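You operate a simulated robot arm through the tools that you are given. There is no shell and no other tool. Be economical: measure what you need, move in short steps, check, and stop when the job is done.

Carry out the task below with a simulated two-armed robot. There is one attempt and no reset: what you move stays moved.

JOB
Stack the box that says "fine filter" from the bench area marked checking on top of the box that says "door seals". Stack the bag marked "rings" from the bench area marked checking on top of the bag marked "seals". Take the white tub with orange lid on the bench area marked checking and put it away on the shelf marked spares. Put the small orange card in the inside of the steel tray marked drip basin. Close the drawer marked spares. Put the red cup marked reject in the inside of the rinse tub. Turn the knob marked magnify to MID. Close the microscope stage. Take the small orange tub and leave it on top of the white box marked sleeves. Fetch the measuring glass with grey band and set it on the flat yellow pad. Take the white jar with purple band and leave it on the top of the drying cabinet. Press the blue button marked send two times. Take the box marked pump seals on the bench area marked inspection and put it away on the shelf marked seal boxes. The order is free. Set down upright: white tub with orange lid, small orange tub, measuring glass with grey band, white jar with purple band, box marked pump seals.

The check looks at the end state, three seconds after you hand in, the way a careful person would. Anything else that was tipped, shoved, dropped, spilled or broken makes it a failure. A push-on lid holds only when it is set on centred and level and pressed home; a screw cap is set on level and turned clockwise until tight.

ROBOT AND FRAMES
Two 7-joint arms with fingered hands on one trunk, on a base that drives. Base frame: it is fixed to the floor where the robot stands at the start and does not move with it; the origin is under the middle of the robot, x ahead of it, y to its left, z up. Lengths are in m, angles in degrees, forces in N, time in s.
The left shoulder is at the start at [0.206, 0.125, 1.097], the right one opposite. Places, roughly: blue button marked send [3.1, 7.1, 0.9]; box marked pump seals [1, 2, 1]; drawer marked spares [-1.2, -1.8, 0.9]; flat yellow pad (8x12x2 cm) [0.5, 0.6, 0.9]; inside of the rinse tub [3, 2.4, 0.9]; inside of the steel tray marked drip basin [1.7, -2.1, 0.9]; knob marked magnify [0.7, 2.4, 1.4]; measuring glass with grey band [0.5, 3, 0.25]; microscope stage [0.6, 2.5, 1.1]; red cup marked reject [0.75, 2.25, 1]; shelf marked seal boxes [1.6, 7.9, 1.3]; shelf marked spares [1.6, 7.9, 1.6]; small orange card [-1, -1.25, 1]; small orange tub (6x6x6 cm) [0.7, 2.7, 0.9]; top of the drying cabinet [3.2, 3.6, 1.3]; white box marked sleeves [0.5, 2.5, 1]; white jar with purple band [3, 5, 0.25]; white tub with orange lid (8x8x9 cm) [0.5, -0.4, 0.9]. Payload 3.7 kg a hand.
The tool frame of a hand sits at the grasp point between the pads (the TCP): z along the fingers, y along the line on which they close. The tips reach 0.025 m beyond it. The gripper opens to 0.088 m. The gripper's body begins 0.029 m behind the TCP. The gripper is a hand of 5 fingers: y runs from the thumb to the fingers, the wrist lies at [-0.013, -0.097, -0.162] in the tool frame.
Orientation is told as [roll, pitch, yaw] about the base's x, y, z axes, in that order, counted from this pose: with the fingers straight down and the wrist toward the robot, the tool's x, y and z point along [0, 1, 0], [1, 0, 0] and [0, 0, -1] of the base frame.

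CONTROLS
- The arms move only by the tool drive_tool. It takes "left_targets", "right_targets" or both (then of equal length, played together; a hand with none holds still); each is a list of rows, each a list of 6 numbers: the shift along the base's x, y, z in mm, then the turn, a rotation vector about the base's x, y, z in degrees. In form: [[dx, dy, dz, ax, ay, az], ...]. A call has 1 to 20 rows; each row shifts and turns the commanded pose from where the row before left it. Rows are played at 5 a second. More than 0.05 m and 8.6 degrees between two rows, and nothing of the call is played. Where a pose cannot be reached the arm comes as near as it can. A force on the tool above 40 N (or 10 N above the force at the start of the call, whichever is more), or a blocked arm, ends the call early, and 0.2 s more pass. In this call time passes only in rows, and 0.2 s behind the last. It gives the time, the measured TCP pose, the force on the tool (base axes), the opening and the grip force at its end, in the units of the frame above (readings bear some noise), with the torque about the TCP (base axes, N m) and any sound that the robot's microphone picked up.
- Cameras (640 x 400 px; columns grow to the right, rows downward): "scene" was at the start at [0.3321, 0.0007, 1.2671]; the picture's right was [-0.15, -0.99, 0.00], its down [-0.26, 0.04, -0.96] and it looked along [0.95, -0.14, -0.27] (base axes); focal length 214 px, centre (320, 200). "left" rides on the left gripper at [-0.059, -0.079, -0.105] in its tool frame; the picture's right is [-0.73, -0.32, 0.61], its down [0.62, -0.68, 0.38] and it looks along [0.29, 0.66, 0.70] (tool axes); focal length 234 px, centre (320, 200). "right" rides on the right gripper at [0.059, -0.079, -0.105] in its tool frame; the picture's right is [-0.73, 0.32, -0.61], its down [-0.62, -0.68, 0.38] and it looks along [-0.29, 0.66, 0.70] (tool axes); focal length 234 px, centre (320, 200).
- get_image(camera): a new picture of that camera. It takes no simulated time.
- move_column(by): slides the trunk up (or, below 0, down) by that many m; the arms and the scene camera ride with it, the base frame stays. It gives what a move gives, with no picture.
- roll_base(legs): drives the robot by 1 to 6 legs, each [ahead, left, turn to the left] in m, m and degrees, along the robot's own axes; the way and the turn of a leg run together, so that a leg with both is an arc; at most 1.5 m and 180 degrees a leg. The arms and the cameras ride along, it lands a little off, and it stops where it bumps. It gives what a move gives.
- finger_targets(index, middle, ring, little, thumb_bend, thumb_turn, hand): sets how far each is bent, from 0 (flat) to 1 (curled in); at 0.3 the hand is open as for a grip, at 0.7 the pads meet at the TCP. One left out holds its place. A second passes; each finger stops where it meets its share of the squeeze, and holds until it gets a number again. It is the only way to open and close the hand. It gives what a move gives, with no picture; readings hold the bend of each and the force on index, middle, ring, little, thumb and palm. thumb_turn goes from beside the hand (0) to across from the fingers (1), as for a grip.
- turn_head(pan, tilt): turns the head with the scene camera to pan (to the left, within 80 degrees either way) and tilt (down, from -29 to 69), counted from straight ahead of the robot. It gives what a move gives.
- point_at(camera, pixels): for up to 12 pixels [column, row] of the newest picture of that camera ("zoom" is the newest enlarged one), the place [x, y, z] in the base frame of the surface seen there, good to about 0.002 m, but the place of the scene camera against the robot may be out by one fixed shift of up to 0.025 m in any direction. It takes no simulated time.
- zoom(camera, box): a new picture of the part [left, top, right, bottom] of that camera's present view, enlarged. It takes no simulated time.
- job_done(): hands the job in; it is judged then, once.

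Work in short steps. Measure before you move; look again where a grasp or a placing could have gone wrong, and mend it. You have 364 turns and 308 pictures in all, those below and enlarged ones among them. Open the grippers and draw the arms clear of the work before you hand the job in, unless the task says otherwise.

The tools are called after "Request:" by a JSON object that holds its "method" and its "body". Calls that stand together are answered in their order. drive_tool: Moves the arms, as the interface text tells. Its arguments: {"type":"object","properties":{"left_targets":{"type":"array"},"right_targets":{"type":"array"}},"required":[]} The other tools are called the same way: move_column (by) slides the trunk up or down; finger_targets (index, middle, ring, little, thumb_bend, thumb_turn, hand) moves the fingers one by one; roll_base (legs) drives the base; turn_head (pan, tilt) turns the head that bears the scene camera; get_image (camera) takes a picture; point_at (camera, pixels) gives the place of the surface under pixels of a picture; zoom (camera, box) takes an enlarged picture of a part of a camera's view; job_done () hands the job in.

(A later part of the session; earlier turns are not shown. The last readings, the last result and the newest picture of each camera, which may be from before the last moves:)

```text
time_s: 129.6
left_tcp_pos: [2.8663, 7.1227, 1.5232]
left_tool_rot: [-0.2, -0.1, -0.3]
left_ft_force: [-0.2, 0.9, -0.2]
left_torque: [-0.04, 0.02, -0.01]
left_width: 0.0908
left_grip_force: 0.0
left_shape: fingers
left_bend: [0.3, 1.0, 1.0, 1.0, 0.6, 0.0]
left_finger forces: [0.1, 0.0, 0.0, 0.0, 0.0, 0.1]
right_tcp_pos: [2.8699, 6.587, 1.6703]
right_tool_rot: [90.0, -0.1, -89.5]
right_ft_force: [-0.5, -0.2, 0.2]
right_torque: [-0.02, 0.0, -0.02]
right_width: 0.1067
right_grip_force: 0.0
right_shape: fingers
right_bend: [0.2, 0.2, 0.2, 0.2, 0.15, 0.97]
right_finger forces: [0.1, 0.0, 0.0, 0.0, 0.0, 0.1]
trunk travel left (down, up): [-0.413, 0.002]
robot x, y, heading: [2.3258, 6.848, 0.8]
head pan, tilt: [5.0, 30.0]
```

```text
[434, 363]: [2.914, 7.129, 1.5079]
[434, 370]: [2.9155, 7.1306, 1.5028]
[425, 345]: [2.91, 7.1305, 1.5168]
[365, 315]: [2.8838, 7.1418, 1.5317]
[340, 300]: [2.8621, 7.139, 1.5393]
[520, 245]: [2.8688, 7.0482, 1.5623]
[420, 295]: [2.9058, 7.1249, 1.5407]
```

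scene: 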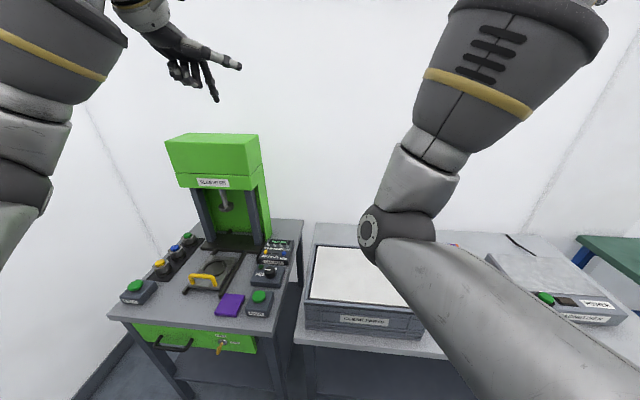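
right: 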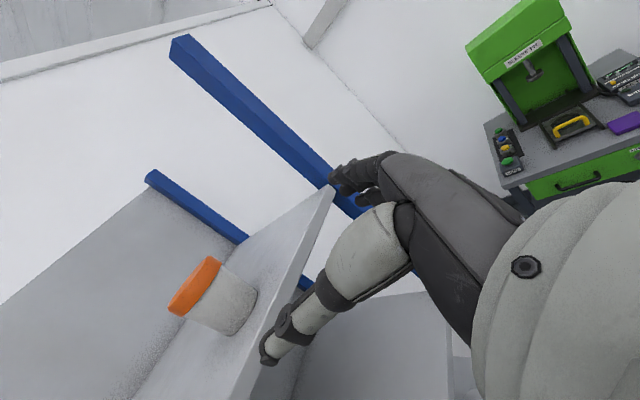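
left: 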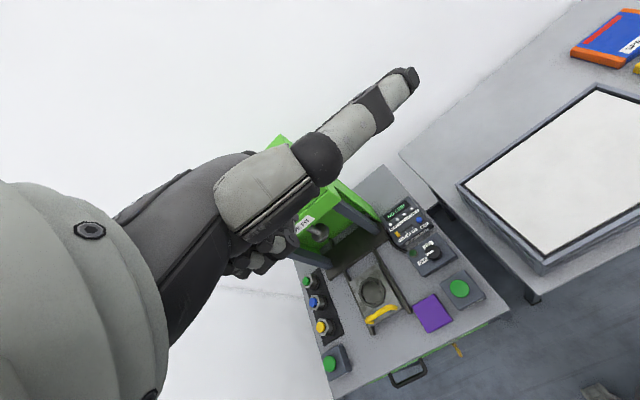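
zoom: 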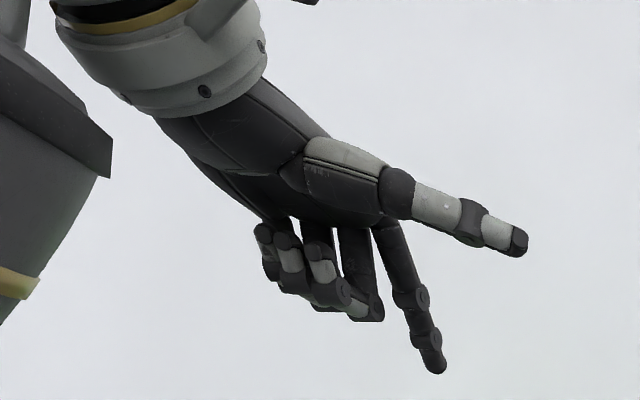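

Relative to the button, the tip must go +224, −27, −629 mm. I go ahead and down, stopping about 45 mm above for a check.

Request:
{"method": "drive_tool", "body": {"left_targets": [[45, -5, 0, 0, 0, 0], [45, -5, -20, 0, 0, 0], [45, -5, -20, 0, 0, 0], [45, -6, -20, 0, 0, 0], [44, -6, -20, 0, 0, 0], [0, 0, -45, 0, 0, 0], [0, 0, -45, 0, 0, 0], [0, 0, -45, 0, 0, 0], [0, 0, -45, 0, 0, 0], [0, 0, -45, 0, 0, 0], [0, 0, -45, 0, 0, 0], [0, 0, -45, 0, 0, 0], [0, 0, -45, 0, 0, 0], [0, 0, -45, 0, 0, 0], [0, 0, -45, 0, 0, 0], [0, 0, -45, 0, 0, 0]]}}

Request:
{"method": "turn_head", "body": {"pan": 10, "tilt": 40}}

Request:
{"method": "get_image", "body": {"camera": "scene"}}

Request:
{"method": "get_image", "body": {"camera": "left"}}

```text
time_s: 133.0
left_tcp_pos: [3.0483, 7.0909, 0.9553]
left_tool_rot: [0.1, -0.1, -0.3]
left_ft_force: [-0.1, 0.5, -0.1]
left_torque: [0.0, 0.0, 0.02]
left_width: 0.0904
left_grip_force: 0.0
left_shape: fingers
left_bend: [0.3, 1.0, 1.0, 1.0, 0.6, 0.0]
left_finger forces: [0.0, 0.1, 0.0, 0.1, 0.1, 0.1]
left hand out of reach, approached as far as the arm can: row 5, 14, 15, 16
right_tcp_pos: [2.8703, 6.5865, 1.6705]
right_tool_rot: [90.0, 0.0, -89.4]
right_ft_force: [-0.4, -0.4, 0.2]
right_torque: [0.01, -0.03, -0.01]
right_width: 0.1064
right_grip_force: 0.1
right_shape: fingers
right_bend: [0.2, 0.2, 0.2, 0.2, 0.15, 0.97]
right_finger forces: [0.1, 0.0, 0.0, 0.0, 0.0, 0.0]
trunk travel left (down, up): [-0.413, 0.002]
robot x, y, heading: [2.3284, 6.851, 0.8]
head pan, tilt: [5.0, 30.0]
```

```text
time_s: 133.7
left_tcp_pos: [3.0487, 7.0921, 0.9564]
left_tool_rot: [0.0, -0.1, -0.4]
left_ft_force: [0.0, -0.4, 0.4]
left_torque: [0.01, 0.02, -0.01]
left_width: 0.0906
left_grip_force: 0.1
left_shape: fingers
left_bend: [0.3, 1.0, 1.0, 1.0, 0.6, 0.0]
left_finger forces: [0.0, 0.0, 0.0, 0.0, 0.1, 0.1]
right_tcp_pos: [2.8691, 6.5866, 1.6692]
right_tool_rot: [90.0, -0.1, -89.3]
right_ft_force: [0.6, 1.2, -0.2]
right_torque: [0.0, -0.01, -0.01]
right_width: 0.1066
right_grip_force: 0.0
right_shape: fingers
right_bend: [0.2, 0.2, 0.2, 0.2, 0.15, 0.97]
right_finger forces: [0.0, 0.1, 0.0, 0.0, 0.1, 0.1]
trunk travel left (down, up): [-0.413, 0.002]
robot x, y, heading: [2.3261, 6.8541, 0.6]
head pan, tilt: [10.0, 40.0]
```

```text
232 pictures are left
```

scene: 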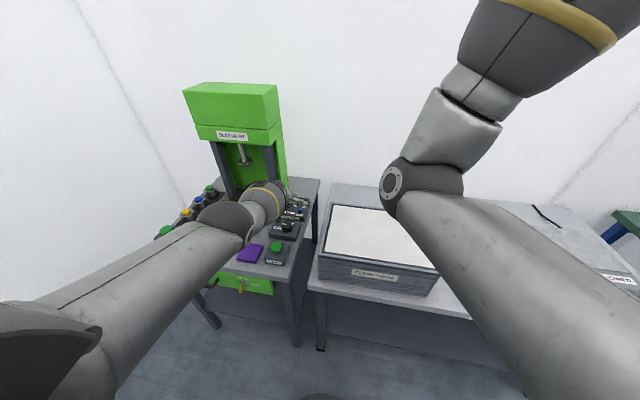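

```text
231 pictures are left
```

left: 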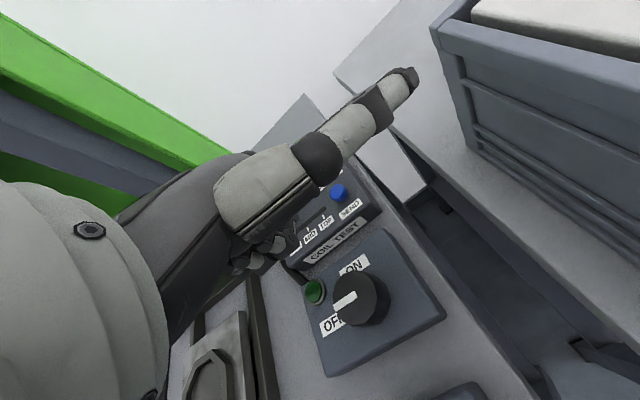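

The arm is at its reach limit. The left camera sees the button at (338,190); I measure it there, and then drive the base 0.08 ahead (raising the hand first).

Request:
{"method": "point_at", "body": {"camera": "left", "pixels": [[338, 187], [338, 193], [345, 205], [330, 190], [345, 190], [410, 78], [380, 105]]}}

Request:
{"method": "drive_tool", "body": {"left_targets": [[-20, 0, 40, 0, 0, 0], [-20, 0, 40, 0, 0, 0], [-20, 0, 20, 0, 0, 0]]}}

Request:
{"method": "roll_base", "body": {"legs": [[0.1, 0, 0]]}}

```text
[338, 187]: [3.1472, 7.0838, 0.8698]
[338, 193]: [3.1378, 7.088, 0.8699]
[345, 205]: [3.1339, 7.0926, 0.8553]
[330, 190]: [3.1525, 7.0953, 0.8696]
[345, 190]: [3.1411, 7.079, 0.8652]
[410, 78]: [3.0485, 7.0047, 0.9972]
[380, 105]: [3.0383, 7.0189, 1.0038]
```

```text
time_s: 134.5
left_tcp_pos: [2.9842, 7.0934, 1.0555]
left_tool_rot: [-0.1, 0.0, -0.3]
left_ft_force: [-0.5, 0.7, 0.5]
left_torque: [-0.03, 0.02, -0.04]
left_width: 0.0907
left_grip_force: 0.1
left_shape: fingers
left_bend: [0.3, 1.0, 1.0, 1.0, 0.6, 0.0]
left_finger forces: [0.0, 0.0, 0.0, 0.0, 0.0, 0.1]
right_tcp_pos: [2.8693, 6.5882, 1.6708]
right_tool_rot: [90.0, -0.3, -89.5]
right_ft_force: [0.6, 0.5, 0.3]
right_torque: [0.0, -0.01, 0.01]
right_width: 0.1067
right_grip_force: 0.0
right_shape: fingers
right_bend: [0.2, 0.2, 0.2, 0.2, 0.15, 0.97]
right_finger forces: [0.1, 0.1, 0.0, 0.1, 0.0, 0.1]
trunk travel left (down, up): [-0.413, 0.002]
robot x, y, heading: [2.3274, 6.8505, 0.8]
head pan, tilt: [10.0, 40.0]
```

```text
time_s: 135.6
left_tcp_pos: [3.0866, 7.0924, 1.0543]
left_tool_rot: [0.0, 0.0, -0.4]
left_ft_force: [0.4, 0.1, 0.5]
left_torque: [0.03, 0.0, -0.02]
left_width: 0.0905
left_grip_force: 0.1
left_shape: fingers
left_bend: [0.3, 1.0, 1.0, 1.0, 0.6, 0.0]
left_finger forces: [0.0, 0.1, 0.1, 0.1, 0.1, 0.0]
right_tcp_pos: [2.9692, 6.5878, 1.6709]
right_tool_rot: [90.0, -0.1, -89.5]
right_ft_force: [-0.2, -0.1, 0.3]
right_torque: [-0.02, 0.04, -0.01]
right_width: 0.1065
right_grip_force: 0.0
right_shape: fingers
right_bend: [0.2, 0.2, 0.2, 0.2, 0.15, 0.97]
right_finger forces: [0.0, 0.1, 0.1, 0.0, 0.1, 0.0]
trunk travel left (down, up): [-0.413, 0.002]
robot x, y, heading: [2.4302, 6.8511, 0.7]
head pan, tilt: [10.0, 40.0]
```

Button top is at (3.143, 7.087, 0.870). I lower the tip to ~25 mm above it and look.

Request:
{"method": "drive_tool", "body": {"left_targets": [[7, 1, -40, 0, 0, 0], [0, 0, -45, 0, 0, 0], [0, 0, -45, 0, 0, 0]]}}

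Request:
{"method": "zoom", "body": {"camera": "scene", "box": [160, 150, 340, 270]}}

Request:
{"method": "zoom", "body": {"camera": "left", "box": [200, 60, 500, 300]}}

```text
time_s: 136.4
left_tcp_pos: [3.0918, 7.0895, 0.9252]
left_tool_rot: [0.0, -0.1, -0.4]
left_ft_force: [-0.6, -0.2, 0.1]
left_torque: [0.02, -0.02, 0.01]
left_width: 0.0904
left_grip_force: 0.1
left_shape: fingers
left_bend: [0.3, 1.0, 1.0, 1.0, 0.6, 0.0]
left_finger forces: [0.0, 0.1, 0.1, 0.2, 0.1, 0.1]
right_tcp_pos: [2.9694, 6.5877, 1.6695]
right_tool_rot: [89.9, -0.1, -89.4]
right_ft_force: [0.0, -0.6, -0.6]
right_torque: [0.0, 0.02, -0.01]
right_width: 0.1064
right_grip_force: 0.1
right_shape: fingers
right_bend: [0.2, 0.2, 0.2, 0.2, 0.15, 0.97]
right_finger forces: [0.0, 0.1, 0.0, 0.0, 0.0, 0.1]
trunk travel left (down, up): [-0.413, 0.002]
robot x, y, heading: [2.4243, 6.8512, 0.8]
head pan, tilt: [10.0, 40.0]
```

```text
3.33 times, centred on (250, 210) of scene
```

zoom: 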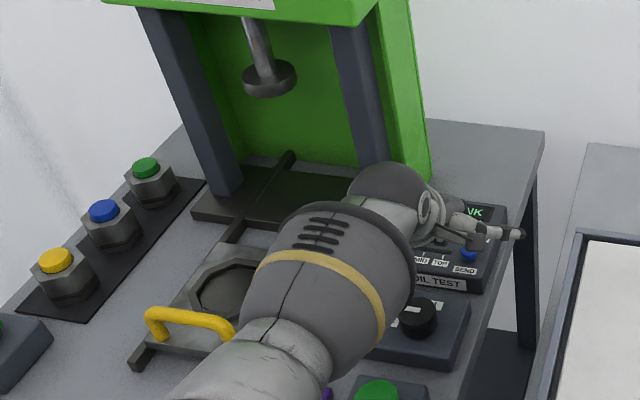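

```text
1.67 times, centred on (350, 180) of left
```

zoom: 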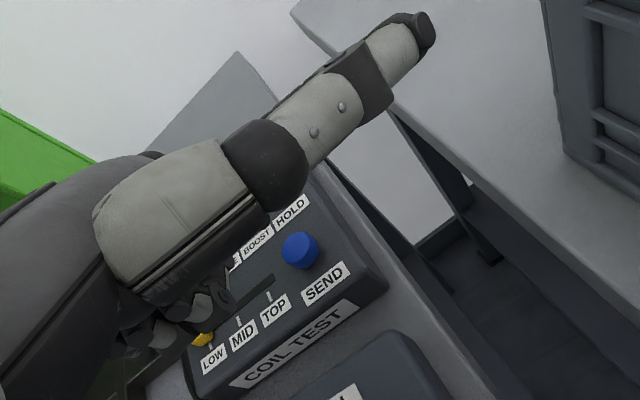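

I enlarge the finger area further to see the index tip against the button.

Request:
{"method": "zoom", "body": {"camera": "scene", "box": [265, 195, 325, 245]}}

Request:
{"method": "point_at", "body": {"camera": "scene", "pixels": [[250, 260], [255, 235], [262, 245], [240, 265], [270, 220]]}}

```text
8.00 times, centred on (295, 220) of scene
```

zoom: 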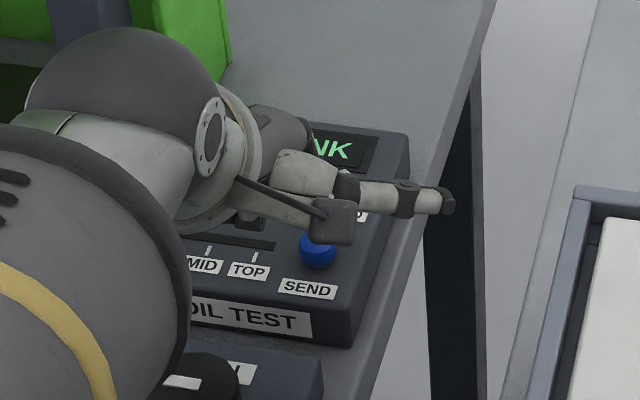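

```text
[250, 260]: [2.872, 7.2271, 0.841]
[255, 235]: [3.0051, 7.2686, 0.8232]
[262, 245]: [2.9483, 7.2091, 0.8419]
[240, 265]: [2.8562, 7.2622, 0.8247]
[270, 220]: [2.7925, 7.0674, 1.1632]
```

The bracket hides the tip, but by computation the TCP should be at (3.092, 7.093) with contact near z≈0.892. I lower to 0.893 in small steps.

Request:
{"method": "drive_tool", "body": {"left_targets": [[0, 3, -10, 0, 0, 0], [0, 0, -10, 0, 0, 0], [0, 0, -6, 0, 0, 0], [0, 0, -3, 0, 0, 0], [0, 0, -2, 0, 0, 0]]}}

Request:
{"method": "zoom", "body": {"camera": "scene", "box": [265, 195, 325, 245]}}

Request:
{"method": "zoom", "body": {"camera": "left", "box": [250, 100, 450, 260]}}

```text
time_s: 137.6
left_tcp_pos: [3.0939, 7.096, 0.8942]
left_tool_rot: [0.0, -0.1, -0.4]
left_ft_force: [-0.8, 0.0, 0.0]
left_torque: [-0.02, 0.0, 0.02]
left_width: 0.0907
left_grip_force: 0.2
left_shape: fingers
left_bend: [0.3, 1.0, 1.0, 1.0, 0.6, 0.0]
left_finger forces: [0.1, 0.1, 0.1, 0.0, 0.0, 0.0]
right_tcp_pos: [2.9698, 6.5884, 1.6704]
right_tool_rot: [89.9, -0.1, -89.4]
right_ft_force: [1.1, 0.1, -0.1]
right_torque: [-0.01, 0.01, -0.03]
right_width: 0.1065
right_grip_force: 0.0
right_shape: fingers
right_bend: [0.2, 0.2, 0.2, 0.2, 0.15, 0.97]
right_finger forces: [0.1, 0.0, 0.1, 0.0, 0.0, 0.0]
trunk travel left (down, up): [-0.413, 0.002]
robot x, y, heading: [2.4277, 6.8495, 0.7]
head pan, tilt: [10.0, 40.0]
```

```text
8.00 times, centred on (295, 220) of scene
```

zoom: 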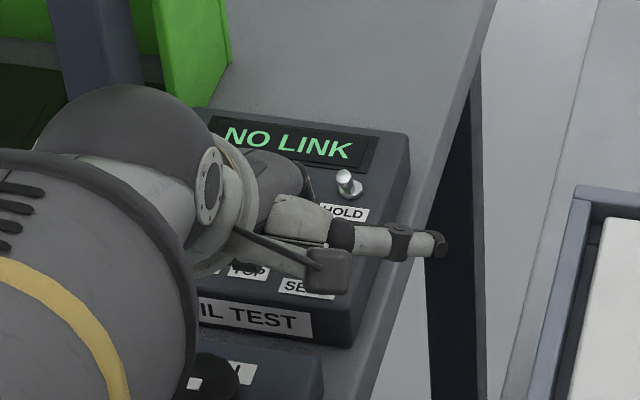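

```text
2.50 times, centred on (350, 180) of left
```

zoom: 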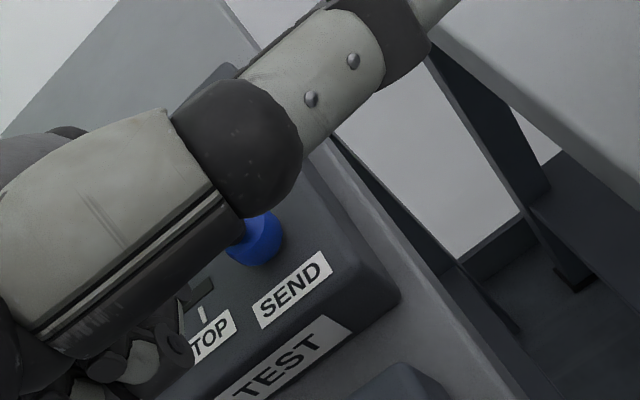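

No contact yet. I go down 3 mm more and read the index force.

Request:
{"method": "drive_tool", "body": {"left_targets": [[0, 0, -2, 0, 0, 0], [0, 0, -2, 0, 0, 0]]}}

```text
time_s: 138.2
left_tcp_pos: [3.0938, 7.0966, 0.8904]
left_tool_rot: [0.1, -0.1, -0.4]
left_ft_force: [0.3, -0.2, 1.6]
left_torque: [-0.01, -0.05, -0.01]
left_width: 0.0909
left_grip_force: 1.1
left_shape: fingers
left_bend: [0.3, 1.0, 1.0, 1.0, 0.6, 0.0]
left_finger forces: [1.6, 0.0, 0.0, 0.1, 0.0, 0.1]
right_tcp_pos: [2.9693, 6.5872, 1.6706]
right_tool_rot: [90.0, -0.1, -89.4]
right_ft_force: [0.1, -0.2, -0.5]
right_torque: [0.03, 0.02, 0.01]
right_width: 0.1068
right_grip_force: 0.0
right_shape: fingers
right_bend: [0.2, 0.2, 0.2, 0.2, 0.15, 0.97]
right_finger forces: [0.0, 0.0, 0.1, 0.0, 0.0, 0.0]
trunk travel left (down, up): [-0.413, 0.002]
robot x, y, heading: [2.4263, 6.8532, 0.7]
head pan, tilt: [10.0, 40.0]
```

Index touches at 1.6 N, right at button height. I press 4 mm further and read the response.

Request:
{"method": "drive_tool", "body": {"left_targets": [[0, 0, -2, 0, 0, 0], [0, 0, -2, 0, 0, 0]]}}

Request:
{"method": "zoom", "body": {"camera": "scene", "box": [265, 195, 325, 245]}}

```text
time_s: 138.8
left_tcp_pos: [3.0922, 7.0969, 0.8877]
left_tool_rot: [0.0, -0.3, -0.5]
left_ft_force: [-2.3, -0.5, 8.3]
left_torque: [-0.05, -0.32, 0.01]
left_width: 0.091
left_grip_force: 3.9
left_shape: fingers
left_bend: [0.3, 1.0, 1.0, 1.0, 0.6, 0.0]
left_finger forces: [7.7, 0.1, 0.0, 0.0, 0.0, 0.0]
right_tcp_pos: [2.9682, 6.5888, 1.67]
right_tool_rot: [90.0, -0.1, -89.4]
right_ft_force: [0.4, -0.6, -0.1]
right_torque: [0.0, 0.05, 0.02]
right_width: 0.1069
right_grip_force: 0.0
right_shape: fingers
right_bend: [0.2, 0.2, 0.2, 0.2, 0.15, 0.97]
right_finger forces: [0.1, 0.1, 0.1, 0.0, 0.0, 0.1]
trunk travel left (down, up): [-0.413, 0.002]
robot x, y, heading: [2.4259, 6.8523, 0.7]
head pan, tilt: [10.0, 40.0]
heard: click
```

```text
8.00 times, centred on (295, 220) of scene
```

zoom: 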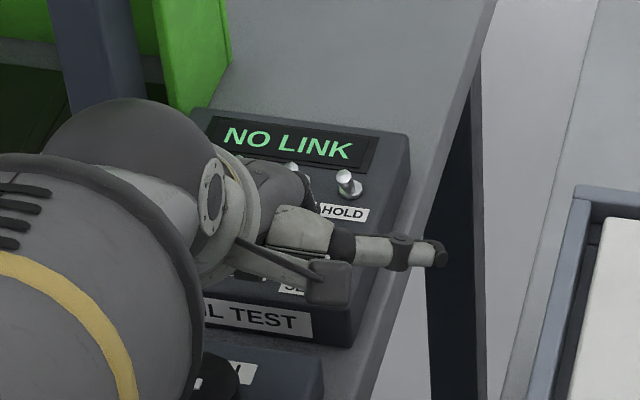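

A click was heard: first press. I release by rising 6 mm and press once more.

Request:
{"method": "drive_tool", "body": {"left_targets": [[0, 0, 4, 0, 0, 0], [0, 0, 5, 0, 0, 0], [0, 0, 3, 0, 0, 0]]}}

Request:
{"method": "drive_tool", "body": {"left_targets": [[0, 0, -5, 0, 0, 0], [0, 0, -3, 0, 0, 0], [0, 0, -2, 0, 0, 0], [0, 0, -2, 0, 0, 0]]}}

```text
time_s: 139.6
left_tcp_pos: [3.0919, 7.0966, 0.8978]
left_tool_rot: [-0.1, -0.1, -0.3]
left_ft_force: [-0.1, -0.1, -0.1]
left_torque: [0.01, -0.02, 0.0]
left_width: 0.0908
left_grip_force: 0.0
left_shape: fingers
left_bend: [0.3, 1.0, 1.0, 1.0, 0.6, 0.0]
left_finger forces: [0.1, 0.0, 0.0, 0.1, 0.0, 0.1]
right_tcp_pos: [2.9697, 6.5881, 1.6709]
right_tool_rot: [90.0, -0.1, -89.4]
right_ft_force: [-0.5, 0.5, -0.8]
right_torque: [-0.02, 0.01, -0.01]
right_width: 0.1066
right_grip_force: 0.0
right_shape: fingers
right_bend: [0.2, 0.2, 0.2, 0.2, 0.15, 0.97]
right_finger forces: [0.0, 0.1, 0.1, 0.1, 0.0, 0.0]
trunk travel left (down, up): [-0.413, 0.002]
robot x, y, heading: [2.4266, 6.8498, 0.8]
head pan, tilt: [10.0, 40.0]
```

```text
time_s: 140.6
left_tcp_pos: [3.0931, 7.0971, 0.8874]
left_tool_rot: [0.0, -0.3, -0.3]
left_ft_force: [-1.2, 0.5, 7.4]
left_torque: [-0.04, -0.3, 0.01]
left_width: 0.0912
left_grip_force: 3.0
left_shape: fingers
left_bend: [0.3, 1.0, 1.0, 1.0, 0.6, 0.0]
left_finger forces: [6.7, 0.0, 0.1, 0.0, 0.0, 0.1]
right_tcp_pos: [2.969, 6.5885, 1.67]
right_tool_rot: [90.0, -0.2, -89.5]
right_ft_force: [-0.4, 0.3, 0.1]
right_torque: [-0.03, -0.06, 0.01]
right_width: 0.1062
right_grip_force: 0.0
right_shape: fingers
right_bend: [0.2, 0.2, 0.2, 0.2, 0.15, 0.97]
right_finger forces: [0.0, 0.1, 0.0, 0.1, 0.1, 0.1]
trunk travel left (down, up): [-0.413, 0.002]
robot x, y, heading: [2.4228, 6.8499, 0.6]
head pan, tilt: [10.0, 40.0]
heard: click
```

Second click heard. I raise the left hand clear and pull back.

Request:
{"method": "drive_tool", "body": {"left_targets": [[0, 0, 30, 0, 0, 0], [0, 0, 45, 0, 0, 0], [0, 0, 45, 0, 0, 0], [0, 0, 45, 0, 0, 0], [-20, 0, 45, 0, 0, 0], [-20, 0, 45, 0, 0, 0], [-30, 0, 35, 0, 0, 0], [-30, 10, 35, 0, 0, 0], [-40, 10, 25, 0, 0, 0], [-40, 20, 20, 0, 0, 0]]}}

Request:
{"method": "turn_head", "body": {"pan": -60, "tilt": 25}}

Request:
{"method": "get_image", "body": {"camera": "scene"}}

```text
time_s: 142.8
left_tcp_pos: [2.9146, 7.1398, 1.2555]
left_tool_rot: [0.0, 0.0, -0.3]
left_ft_force: [0.1, -0.2, -0.4]
left_torque: [0.02, 0.02, -0.02]
left_width: 0.0905
left_grip_force: 0.1
left_shape: fingers
left_bend: [0.3, 1.0, 1.0, 1.0, 0.6, 0.0]
left_finger forces: [0.0, 0.0, 0.0, 0.1, 0.0, 0.0]
right_tcp_pos: [2.9685, 6.589, 1.6702]
right_tool_rot: [90.0, -0.1, -89.4]
right_ft_force: [-0.4, 0.5, 0.4]
right_torque: [0.01, 0.02, 0.0]
right_width: 0.1069
right_grip_force: 0.0
right_shape: fingers
right_bend: [0.2, 0.2, 0.2, 0.2, 0.15, 0.97]
right_finger forces: [0.0, 0.1, 0.0, 0.0, 0.0, 0.1]
trunk travel left (down, up): [-0.413, 0.002]
robot x, y, heading: [2.4241, 6.8523, 0.6]
head pan, tilt: [10.0, 40.0]
```

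```text
time_s: 144.2
left_tcp_pos: [2.9165, 7.1386, 1.2542]
left_tool_rot: [-0.1, -0.1, -0.4]
left_ft_force: [0.2, -0.3, -0.2]
left_torque: [0.03, -0.01, 0.0]
left_width: 0.091
left_grip_force: 0.1
left_shape: fingers
left_bend: [0.3, 1.0, 1.0, 1.0, 0.6, 0.0]
left_finger forces: [0.1, 0.1, 0.0, 0.0, 0.0, 0.0]
right_tcp_pos: [2.9689, 6.5883, 1.6719]
right_tool_rot: [90.0, 0.0, -89.3]
right_ft_force: [0.5, 0.0, -0.6]
right_torque: [0.0, -0.02, 0.0]
right_width: 0.1068
right_grip_force: 0.1
right_shape: fingers
right_bend: [0.2, 0.2, 0.2, 0.2, 0.15, 0.97]
right_finger forces: [0.0, 0.0, 0.0, 0.0, 0.1, 0.0]
trunk travel left (down, up): [-0.413, 0.002]
robot x, y, heading: [2.4271, 6.8588, 1.0]
head pan, tilt: [-60.0, 25.0]
```

```text
224 pictures are left
```

scene: 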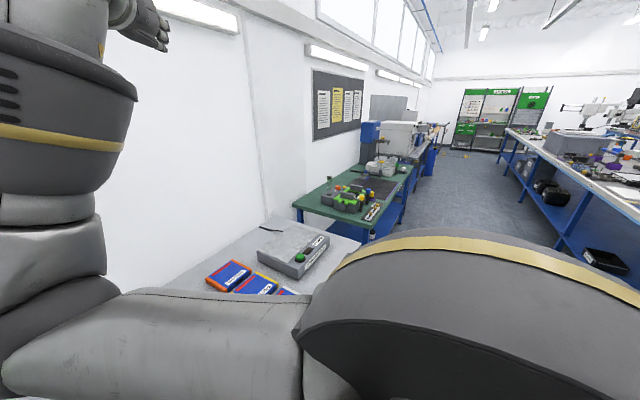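

I back to x≈2.03, turn to face −y and go down the far aisle toward the jar.

Request:
{"method": "roll_base", "body": {"legs": [[-0.4, 0, 0], [0, 0, -91], [1.2, 0, 0]]}}

Request:
{"method": "turn_head", "body": {"pan": 50, "tilt": 35}}

Request:
{"method": "get_image", "body": {"camera": "scene"}}

```text
time_s: 156.2
left_tcp_pos: [2.3548, 5.1775, 1.2553]
left_tool_rot: [0.0, -0.1, -88.7]
left_ft_force: [0.0, -0.1, -0.4]
left_torque: [-0.01, 0.02, -0.01]
left_width: 0.0908
left_grip_force: 0.1
left_shape: fingers
left_bend: [0.3, 1.0, 1.0, 1.0, 0.6, 0.0]
left_finger forces: [0.0, 0.0, 0.0, 0.0, 0.1, 0.0]
right_tcp_pos: [1.8061, 5.1076, 1.6712]
right_tool_rot: [90.0, -0.2, -177.7]
right_ft_force: [-0.4, 0.2, -0.3]
right_torque: [0.0, -0.03, -0.01]
right_width: 0.1065
right_grip_force: 0.0
right_shape: fingers
right_bend: [0.2, 0.2, 0.2, 0.2, 0.15, 0.97]
right_finger forces: [0.0, 0.0, 0.0, 0.1, 0.1, 0.0]
trunk travel left (down, up): [-0.413, 0.002]
robot x, y, heading: [2.0521, 5.6575, -87.6]
head pan, tilt: [-60.0, 25.0]
```

```text
time_s: 158.1
left_tcp_pos: [2.3549, 5.1767, 1.2545]
left_tool_rot: [0.0, 0.0, -88.7]
left_ft_force: [-0.8, -0.2, 0.2]
left_torque: [0.04, 0.01, 0.01]
left_width: 0.0907
left_grip_force: 0.0
left_shape: fingers
left_bend: [0.3, 1.0, 1.0, 1.0, 0.6, 0.0]
left_finger forces: [0.0, 0.0, 0.0, 0.0, 0.0, 0.1]
right_tcp_pos: [1.8064, 5.1075, 1.6699]
right_tool_rot: [90.0, -0.1, -177.7]
right_ft_force: [-0.7, -0.4, 0.8]
right_torque: [-0.02, 0.0, 0.03]
right_width: 0.1068
right_grip_force: 0.1
right_shape: fingers
right_bend: [0.2, 0.2, 0.2, 0.2, 0.15, 0.97]
right_finger forces: [0.1, 0.0, 0.1, 0.1, 0.0, 0.0]
trunk travel left (down, up): [-0.413, 0.002]
robot x, y, heading: [2.0545, 5.6577, -87.6]
head pan, tilt: [50.0, 35.0]
```

```text
223 pictures are left
```

scene: 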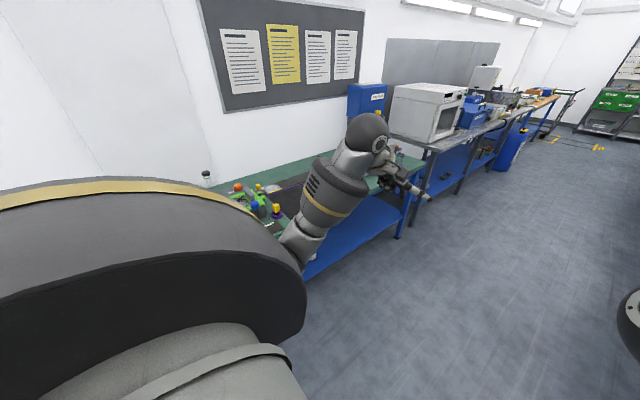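

The jar is on the green table's blue lower shelf. I go to y≈5.0 and turn to face the table.

Request:
{"method": "roll_base", "body": {"legs": [[0.6, 0, 0], [0, 0, 88]]}}

Request:
{"method": "turn_head", "body": {"pan": 0, "tilt": 45}}

Request:
{"method": "get_image", "body": {"camera": "scene"}}

```text
time_s: 165.2
left_tcp_pos: [2.5688, 5.3523, 1.2553]
left_tool_rot: [0.0, -0.1, -0.4]
left_ft_force: [-0.1, -0.3, -0.1]
left_torque: [-0.03, 0.03, -0.01]
left_width: 0.0908
left_grip_force: 0.1
left_shape: fingers
left_bend: [0.3, 1.0, 1.0, 1.0, 0.6, 0.0]
left_finger forces: [0.0, 0.1, 0.0, 0.0, 0.0, 0.0]
right_tcp_pos: [2.6207, 4.8013, 1.6709]
right_tool_rot: [90.0, -0.2, -89.7]
right_ft_force: [-0.1, -0.1, -0.3]
right_torque: [-0.01, 0.0, -0.01]
right_width: 0.1065
right_grip_force: 0.1
right_shape: fingers
right_bend: [0.2, 0.2, 0.2, 0.2, 0.15, 0.97]
right_finger forces: [0.1, 0.1, 0.0, 0.1, 0.1, 0.0]
trunk travel left (down, up): [-0.413, 0.002]
robot x, y, heading: [2.079, 5.0667, 0.3]
head pan, tilt: [50.0, 35.0]
```

```text
time_s: 166.4
left_tcp_pos: [2.5674, 5.3509, 1.2551]
left_tool_rot: [0.0, 0.0, -0.4]
left_ft_force: [-0.6, 1.0, 0.1]
left_torque: [0.0, -0.02, 0.01]
left_width: 0.0908
left_grip_force: 0.1
left_shape: fingers
left_bend: [0.3, 1.0, 1.0, 1.0, 0.6, 0.0]
left_finger forces: [0.0, 0.0, 0.0, 0.1, 0.1, 0.0]
right_tcp_pos: [2.6202, 4.7997, 1.6706]
right_tool_rot: [90.0, -0.1, -89.6]
right_ft_force: [-0.5, -0.2, -0.2]
right_torque: [-0.01, 0.01, -0.02]
right_width: 0.1067
right_grip_force: 0.1
right_shape: fingers
right_bend: [0.2, 0.2, 0.2, 0.2, 0.15, 0.97]
right_finger forces: [0.0, 0.0, 0.0, 0.0, 0.0, 0.1]
trunk travel left (down, up): [-0.413, 0.002]
robot x, y, heading: [2.0797, 5.0679, 0.3]
head pan, tilt: [0.0, 45.0]
```

```text
222 pictures are left
```

scene: 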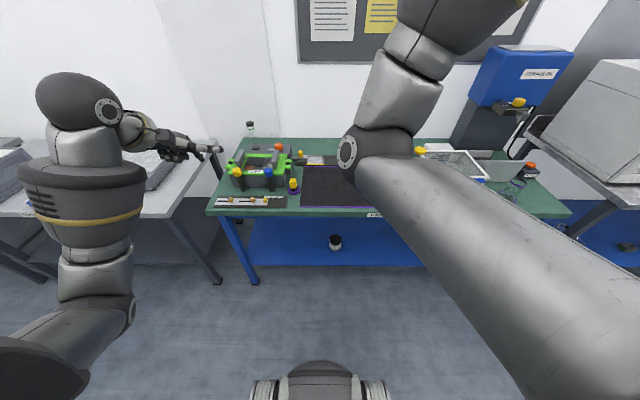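

The jar is visible at (335,242) on the lower shelf. I measure it, the shelf, the table edge and the robot's own base.

Request:
{"method": "zoom", "body": {"camera": "scene", "box": [220, 190, 440, 290]}}

Request:
{"method": "point_at", "body": {"camera": "scene", "pixels": [[335, 242], [335, 249], [300, 250], [330, 213], [330, 264], [250, 280], [228, 215], [320, 365], [260, 390], [382, 390], [320, 395], [420, 215]]}}

```text
2.91 times, centred on (330, 240) of scene
```

zoom: 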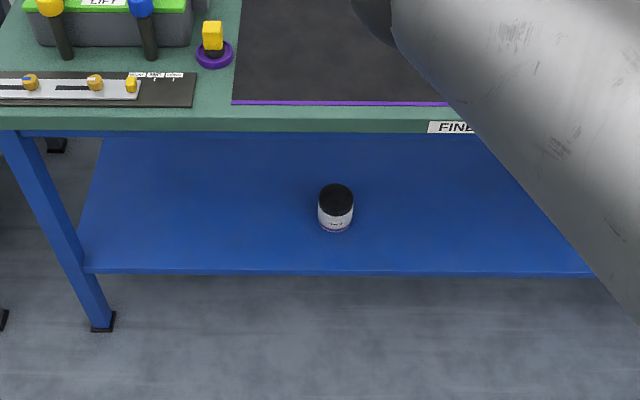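

```text
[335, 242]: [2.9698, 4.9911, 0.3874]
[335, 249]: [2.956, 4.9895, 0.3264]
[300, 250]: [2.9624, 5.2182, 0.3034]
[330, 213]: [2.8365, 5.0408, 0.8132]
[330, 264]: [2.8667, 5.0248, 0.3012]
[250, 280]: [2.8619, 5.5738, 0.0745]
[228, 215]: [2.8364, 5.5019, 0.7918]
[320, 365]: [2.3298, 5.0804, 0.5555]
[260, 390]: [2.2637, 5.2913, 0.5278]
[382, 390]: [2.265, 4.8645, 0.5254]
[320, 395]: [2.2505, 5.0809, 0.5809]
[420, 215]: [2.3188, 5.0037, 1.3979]
```

The jar stands at about (2.985, 4.976) on the shelf (z 0.301), with the table top overhead (front x≈2.836). I'll use the right hand, tilted forward-down. First I raise and pull back the left hand, as the trunk must go down.

Request:
{"method": "drive_tool", "body": {"left_targets": [[-15, 0, 44, 0, 0, 0], [-15, 0, 44, 0, 0, 0], [-15, 0, 44, 0, 0, 0], [-15, 0, 44, 0, 0, 0], [-15, 0, 44, 0, 0, 0], [-15, 0, 44, 0, 0, 0], [-15, 0, 44, 0, 0, 0], [-15, 0, 44, 0, 0, 0]]}}

Request:
{"method": "finger_targets", "body": {"hand": "left", "index": 0.3, "middle": 0.3, "ring": 0.3, "little": 0.3, "thumb_bend": 0.3, "thumb_turn": 1}}

Request:
{"method": "drive_tool", "body": {"right_targets": [[-30, -5, 0, 0, 7.5, 0], [-30, -5, 0, 0, 7.5, 0], [-30, -5, 0, 0, 7.5, 0], [-20, -5, 0, 0, 7.5, 0], [0, 0, -20, 0, 7.5, 0], [0, 0, -30, 0, 0, 0]]}}

Request:
{"method": "get_image", "body": {"camera": "scene"}}

```text
time_s: 168.2
left_tcp_pos: [2.4482, 5.351, 1.6061]
left_tool_rot: [-0.1, 0.0, -0.5]
left_ft_force: [-0.7, 0.3, -0.3]
left_torque: [0.03, -0.03, -0.01]
left_width: 0.0907
left_grip_force: 0.0
left_shape: fingers
left_bend: [0.3, 1.0, 1.0, 1.0, 0.6, 0.0]
left_finger forces: [0.0, 0.1, 0.1, 0.0, 0.0, 0.0]
right_tcp_pos: [2.6174, 4.7999, 1.6717]
right_tool_rot: [90.1, -0.2, -89.6]
right_ft_force: [-0.2, -0.1, -0.4]
right_torque: [0.04, 0.02, -0.02]
right_width: 0.1067
right_grip_force: 0.0
right_shape: fingers
right_bend: [0.2, 0.2, 0.2, 0.2, 0.15, 0.97]
right_finger forces: [0.0, 0.1, 0.0, 0.0, 0.0, 0.0]
trunk travel left (down, up): [-0.413, 0.002]
robot x, y, heading: [2.0764, 5.0661, 0.3]
head pan, tilt: [0.0, 45.0]
```

```text
time_s: 169.2
left_tcp_pos: [2.4475, 5.3513, 1.6048]
left_tool_rot: [-0.1, -0.1, -0.5]
left_ft_force: [0.0, 0.3, 0.1]
left_torque: [0.02, 0.0, 0.0]
left_width: 0.0846
left_grip_force: 0.0
left_shape: fingers
left_bend: [0.3, 0.3, 0.3, 0.3, 0.3, 0.97]
left_finger forces: [0.0, 0.0, 0.1, 0.0, 0.1, 0.1]
right_tcp_pos: [2.622, 4.8011, 1.6703]
right_tool_rot: [90.1, -0.1, -89.6]
right_ft_force: [-0.2, 0.4, -0.1]
right_torque: [0.01, -0.01, -0.01]
right_width: 0.1066
right_grip_force: 0.1
right_shape: fingers
right_bend: [0.2, 0.2, 0.2, 0.2, 0.15, 0.97]
right_finger forces: [0.1, 0.0, 0.0, 0.0, 0.0, 0.0]
trunk travel left (down, up): [-0.413, 0.002]
robot x, y, heading: [2.0775, 5.0651, 0.8]
head pan, tilt: [0.0, 45.0]
```

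```text
time_s: 170.6
left_tcp_pos: [2.4485, 5.3513, 1.604]
left_tool_rot: [-0.1, 0.0, -0.5]
left_ft_force: [0.6, -0.2, -0.3]
left_torque: [-0.02, 0.01, 0.01]
left_width: 0.0848
left_grip_force: 0.0
left_shape: fingers
left_bend: [0.3, 0.3, 0.3, 0.3, 0.3, 0.97]
left_finger forces: [0.1, 0.1, 0.0, 0.0, 0.1, 0.1]
right_tcp_pos: [2.5103, 4.7807, 1.6204]
right_tool_rot: [52.4, 0.2, -89.6]
right_ft_force: [-0.2, -0.4, 0.8]
right_torque: [0.02, -0.03, 0.03]
right_width: 0.1065
right_grip_force: 0.1
right_shape: fingers
right_bend: [0.2, 0.2, 0.2, 0.2, 0.15, 0.97]
right_finger forces: [0.1, 0.1, 0.0, 0.0, 0.0, 0.1]
trunk travel left (down, up): [-0.413, 0.002]
robot x, y, heading: [2.075, 5.0688, 0.7]
head pan, tilt: [0.0, 45.0]
```

```text
220 pictures are left
```

scene: 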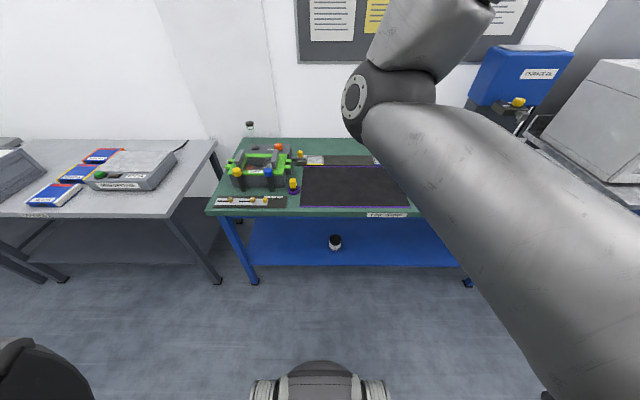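

I lower the trunk fully and shift the base 0.12 left, 0.15 ahead.

Request:
{"method": "move_column", "body": {"by": -0.41}}

Request:
{"method": "roll_base", "body": {"legs": [[0.15, 0.12, -0.5]]}}

Request:
{"method": "drive_tool", "body": {"right_targets": [[0, 0, -45, 0, 0, 0], [0, 0, -45, 0, 0, 0], [0, 0, -45, 0, 0, 0], [0, 0, -45, 0, 0, 0], [0, 0, -45, 0, 0, 0], [0, 0, -45, 0, 0, 0], [0, 0, -45, 0, 0, 0], [0, 0, -45, 0, 0, 0], [0, 0, -45, 0, 0, 0], [0, 0, -45, 0, 0, 0], [0, 0, -45, 0, 0, 0], [0, 0, -45, 0, 0, 0], [0, 0, -45, 0, 0, 0], [0, 0, -45, 0, 0, 0], [0, 0, -45, 0, 0, 0], [0, 0, -45, 0, 0, 0]]}}

Request:
{"method": "get_image", "body": {"camera": "scene"}}

Request:
{"method": "get_image", "body": {"camera": "right"}}

```text
refused: -0.41 is not a number from -0.4 to 0.4
```

```text
time_s: 172.2
left_tcp_pos: [2.5988, 5.4678, 1.6046]
left_tool_rot: [0.0, -0.1, -1.1]
left_ft_force: [-0.5, 0.4, -0.3]
left_torque: [-0.02, 0.01, 0.0]
left_width: 0.0849
left_grip_force: 0.1
left_shape: fingers
left_bend: [0.3, 0.3, 0.3, 0.3, 0.3, 0.97]
left_finger forces: [0.1, 0.0, 0.0, 0.1, 0.1, 0.1]
right_tcp_pos: [2.6543, 4.8951, 1.6194]
right_tool_rot: [52.5, 0.2, -90.0]
right_ft_force: [1.2, -0.6, 0.6]
right_torque: [0.04, -0.02, 0.0]
right_width: 0.106
right_grip_force: 0.0
right_shape: fingers
right_bend: [0.2, 0.2, 0.2, 0.2, 0.15, 0.97]
right_finger forces: [0.0, 0.0, 0.0, 0.0, 0.1, 0.0]
trunk travel left (down, up): [-0.413, 0.002]
robot x, y, heading: [2.2242, 5.1823, -0.1]
head pan, tilt: [0.0, 45.0]
```

```text
time_s: 174.6
left_tcp_pos: [2.5987, 5.4681, 1.6052]
left_tool_rot: [0.1, -0.2, -1.1]
left_ft_force: [-0.4, 0.6, 0.2]
left_torque: [-0.02, 0.01, 0.01]
left_width: 0.0845
left_grip_force: 0.0
left_shape: fingers
left_bend: [0.3, 0.3, 0.3, 0.3, 0.3, 0.97]
left_finger forces: [0.1, 0.1, 0.0, 0.1, 0.0, 0.0]
right_tcp_pos: [2.7121, 4.8966, 1.2223]
right_tool_rot: [63.5, 0.0, -90.1]
right_ft_force: [-0.2, 0.0, 0.6]
right_torque: [-0.01, 0.0, 0.01]
right_width: 0.1066
right_grip_force: 0.2
right_shape: fingers
right_bend: [0.2, 0.2, 0.2, 0.2, 0.15, 0.98]
right_finger forces: [0.1, 0.1, 0.0, 0.1, 0.1, 0.1]
right hand out of reach, approached as far as the arm can: row 6, 7
trunk travel left (down, up): [-0.413, 0.002]
robot x, y, heading: [2.225, 5.1841, -0.1]
head pan, tilt: [0.0, 45.0]
stopped in row 11 (right hand): the arm was blocked; the commanded pose is now the measured one
```

```text
219 pictures are left
```

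scene: 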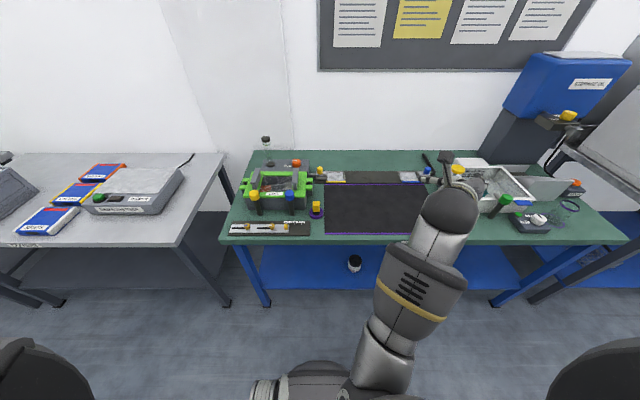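

```text
218 pictures are left
```

right: 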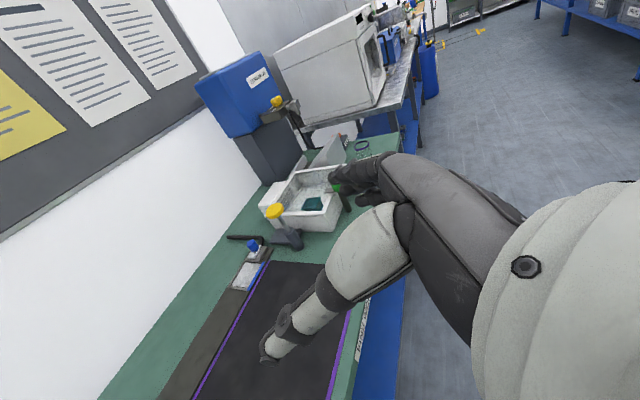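

The arm got blocked by its own body limit; I check the elbow height before lowering the trunk.

Request:
{"method": "point_at", "body": {"camera": "scene", "pixels": [[385, 350], [380, 375], [360, 385], [395, 330], [320, 375], [345, 390], [440, 210], [405, 385]]}}

```text
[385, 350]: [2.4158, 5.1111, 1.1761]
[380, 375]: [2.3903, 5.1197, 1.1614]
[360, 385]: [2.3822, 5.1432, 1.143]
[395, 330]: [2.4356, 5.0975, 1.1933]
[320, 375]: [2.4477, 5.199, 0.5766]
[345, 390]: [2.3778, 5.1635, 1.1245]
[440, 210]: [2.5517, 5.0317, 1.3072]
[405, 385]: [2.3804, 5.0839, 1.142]
```

The right elbow is cramped against the body. I'll use the left hand, already pointing straight down, instead. First I raise the right arm again and turn it to a comfortable forward pose.

Request:
{"method": "drive_tool", "body": {"right_targets": [[-10, -10, 40, 0, 0, 0], [-10, -10, 45, 0, 0, 0], [-10, -10, 45, 0, -4, 0], [-10, -10, 45, 0, -4, 0], [-10, -10, 45, 0, -4, 0], [-10, -10, 45, 0, -4, 0], [0, -10, 45, 0, -4, 0], [0, -10, 45, 0, -4, 0]]}}

Request:
{"method": "roll_base", "body": {"legs": [[0, -0.4, 0]]}}

Request:
{"method": "move_column", "body": {"by": -0.4}}

Request:
{"method": "get_image", "body": {"camera": "scene"}}

Request:
{"method": "get_image", "body": {"camera": "left"}}

```text
time_s: 176.3
left_tcp_pos: [2.5988, 5.4667, 1.6057]
left_tool_rot: [-0.1, -0.1, -1.1]
left_ft_force: [0.2, 0.5, 0.7]
left_torque: [-0.02, 0.02, 0.02]
left_width: 0.0848
left_grip_force: 0.0
left_shape: fingers
left_bend: [0.3, 0.3, 0.3, 0.3, 0.3, 0.97]
left_finger forces: [0.1, 0.0, 0.0, 0.0, 0.0, 0.0]
right_tcp_pos: [2.6648, 4.8134, 1.5795]
right_tool_rot: [87.6, 0.0, -90.2]
right_ft_force: [0.4, -1.8, -0.5]
right_torque: [0.0, -0.03, -0.01]
right_width: 0.1066
right_grip_force: 0.0
right_shape: fingers
right_bend: [0.2, 0.2, 0.2, 0.2, 0.15, 0.98]
right_finger forces: [0.1, 0.1, 0.0, 0.0, 0.0, 0.1]
right hand out of reach, approached as far as the arm can: row 3, 4
trunk travel left (down, up): [-0.413, 0.002]
robot x, y, heading: [2.2246, 5.1869, 0.3]
head pan, tilt: [0.0, 45.0]
```

```text
time_s: 178.8
left_tcp_pos: [2.5994, 5.071, 1.6049]
left_tool_rot: [0.0, -0.2, -1.1]
left_ft_force: [-0.2, -0.6, 0.7]
left_torque: [0.0, -0.01, 0.02]
left_width: 0.085
left_grip_force: 0.0
left_shape: fingers
left_bend: [0.3, 0.3, 0.3, 0.3, 0.3, 0.97]
left_finger forces: [0.0, 0.0, 0.0, 0.1, 0.0, 0.0]
right_tcp_pos: [2.6661, 4.4181, 1.5786]
right_tool_rot: [87.5, 0.0, -90.1]
right_ft_force: [-0.2, 0.4, -0.5]
right_torque: [0.0, -0.04, -0.02]
right_width: 0.1066
right_grip_force: 0.1
right_shape: fingers
right_bend: [0.2, 0.2, 0.2, 0.2, 0.15, 0.98]
right_finger forces: [0.0, 0.0, 0.1, 0.0, 0.1, 0.0]
trunk travel left (down, up): [-0.413, 0.002]
robot x, y, heading: [2.2257, 4.7866, 0.1]
head pan, tilt: [0.0, 45.0]
```

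```text
time_s: 182.7
left_tcp_pos: [2.8259, 5.0717, 1.0088]
left_tool_rot: [-0.8, 36.1, -1.3]
left_ft_force: [-0.6, -0.6, 0.5]
left_torque: [0.05, -0.02, 0.0]
left_width: 0.0849
left_grip_force: 0.2
left_shape: fingers
left_bend: [0.3, 0.3, 0.3, 0.3, 0.3, 0.97]
left_finger forces: [0.1, 0.0, 0.0, 0.0, 0.0, 0.0]
right_tcp_pos: [2.8781, 4.4182, 0.9009]
right_tool_rot: [46.6, -0.2, -90.0]
right_ft_force: [0.4, -0.1, 0.6]
right_torque: [-0.01, 0.01, 0.0]
right_width: 0.1066
right_grip_force: 0.1
right_shape: fingers
right_bend: [0.2, 0.2, 0.2, 0.2, 0.15, 0.98]
right_finger forces: [0.0, 0.1, 0.1, 0.0, 0.0, 0.0]
trunk travel left (down, up): [-0.013, 0.402]
robot x, y, heading: [2.2237, 4.7881, -0.0]
head pan, tilt: [0.0, 45.0]
```

```text
217 pictures are left
```

scene: 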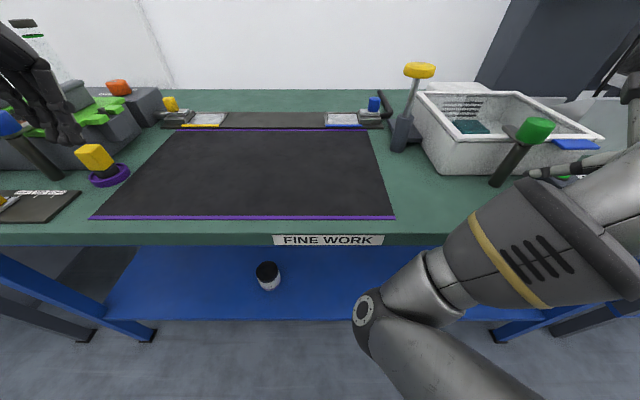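

```text
216 pictures are left
```

left: 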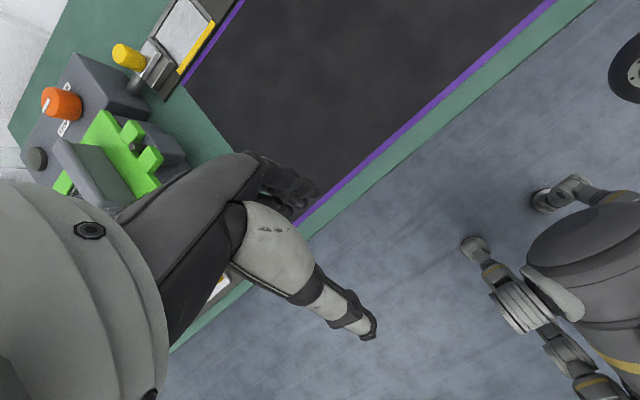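

Lowering the trunk leaned it forward (hands pitched 36° and moved ahead). I check closely that the hands are clear of the table items.

Request:
{"method": "zoom", "body": {"camera": "scene", "box": [440, 80, 640, 220]}}

Request:
{"method": "get_image", "body": {"camera": "right"}}

Request:
{"method": "zoom", "body": {"camera": "scene", "box": [0, 20, 200, 220]}}

```text
2.86 times, centred on (540, 150) of scene
```

zoom: 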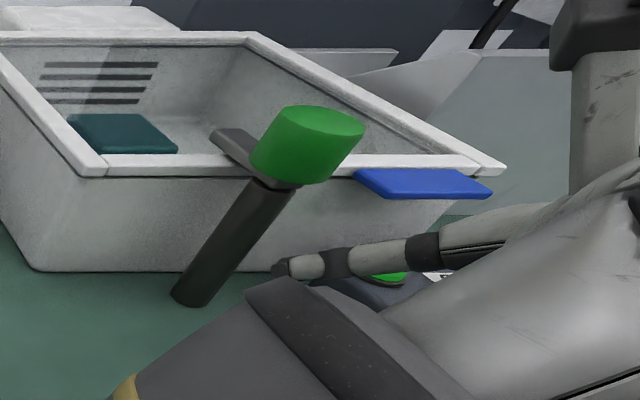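

```text
214 pictures are left
```

right: 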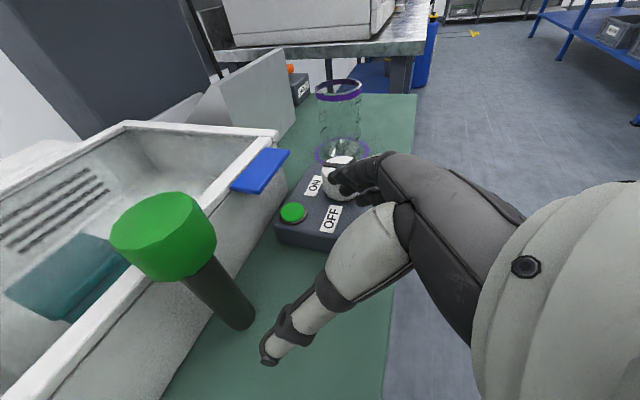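

```text
2.00 times, centred on (100, 120) of scene
```

zoom: 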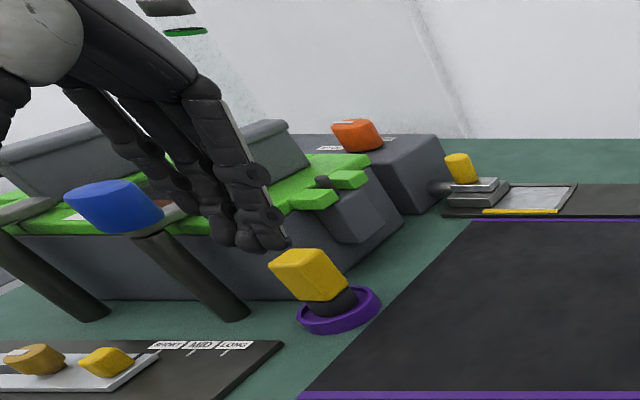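

The right hand is close around an ON/OFF switch box, apparently without contact. I reverse the same path a bit (trunk +0.2), then back the base off before lowering again.

Request:
{"method": "move_column", "body": {"by": 0.2}}

Request:
{"method": "get_image", "body": {"camera": "right"}}

```text
time_s: 184.8
left_tcp_pos: [2.8267, 5.0721, 1.2064]
left_tool_rot: [-0.8, 36.3, -1.2]
left_ft_force: [-1.3, 0.4, 0.1]
left_torque: [0.0, 0.06, 0.01]
left_width: 0.0849
left_grip_force: 0.1
left_shape: fingers
left_bend: [0.3, 0.3, 0.3, 0.3, 0.3, 0.97]
left_finger forces: [0.1, 0.0, 0.0, 0.0, 0.0, 0.0]
right_tcp_pos: [2.8785, 4.4176, 1.0994]
right_tool_rot: [46.3, -0.3, -90.1]
right_ft_force: [0.5, 0.1, -1.0]
right_torque: [-0.01, -0.02, -0.01]
right_width: 0.1067
right_grip_force: 0.0
right_shape: fingers
right_bend: [0.2, 0.2, 0.2, 0.2, 0.15, 0.98]
right_finger forces: [0.1, 0.0, 0.1, 0.0, 0.1, 0.0]
trunk travel left (down, up): [-0.213, 0.202]
robot x, y, heading: [2.2273, 4.7905, 0.0]
head pan, tilt: [0.0, 45.0]
```

```text
212 pictures are left
```

right: 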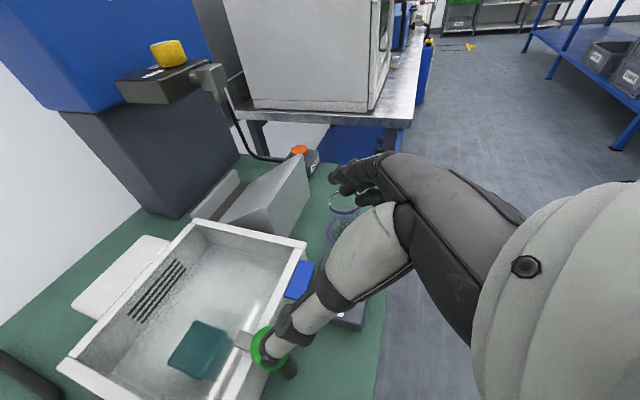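

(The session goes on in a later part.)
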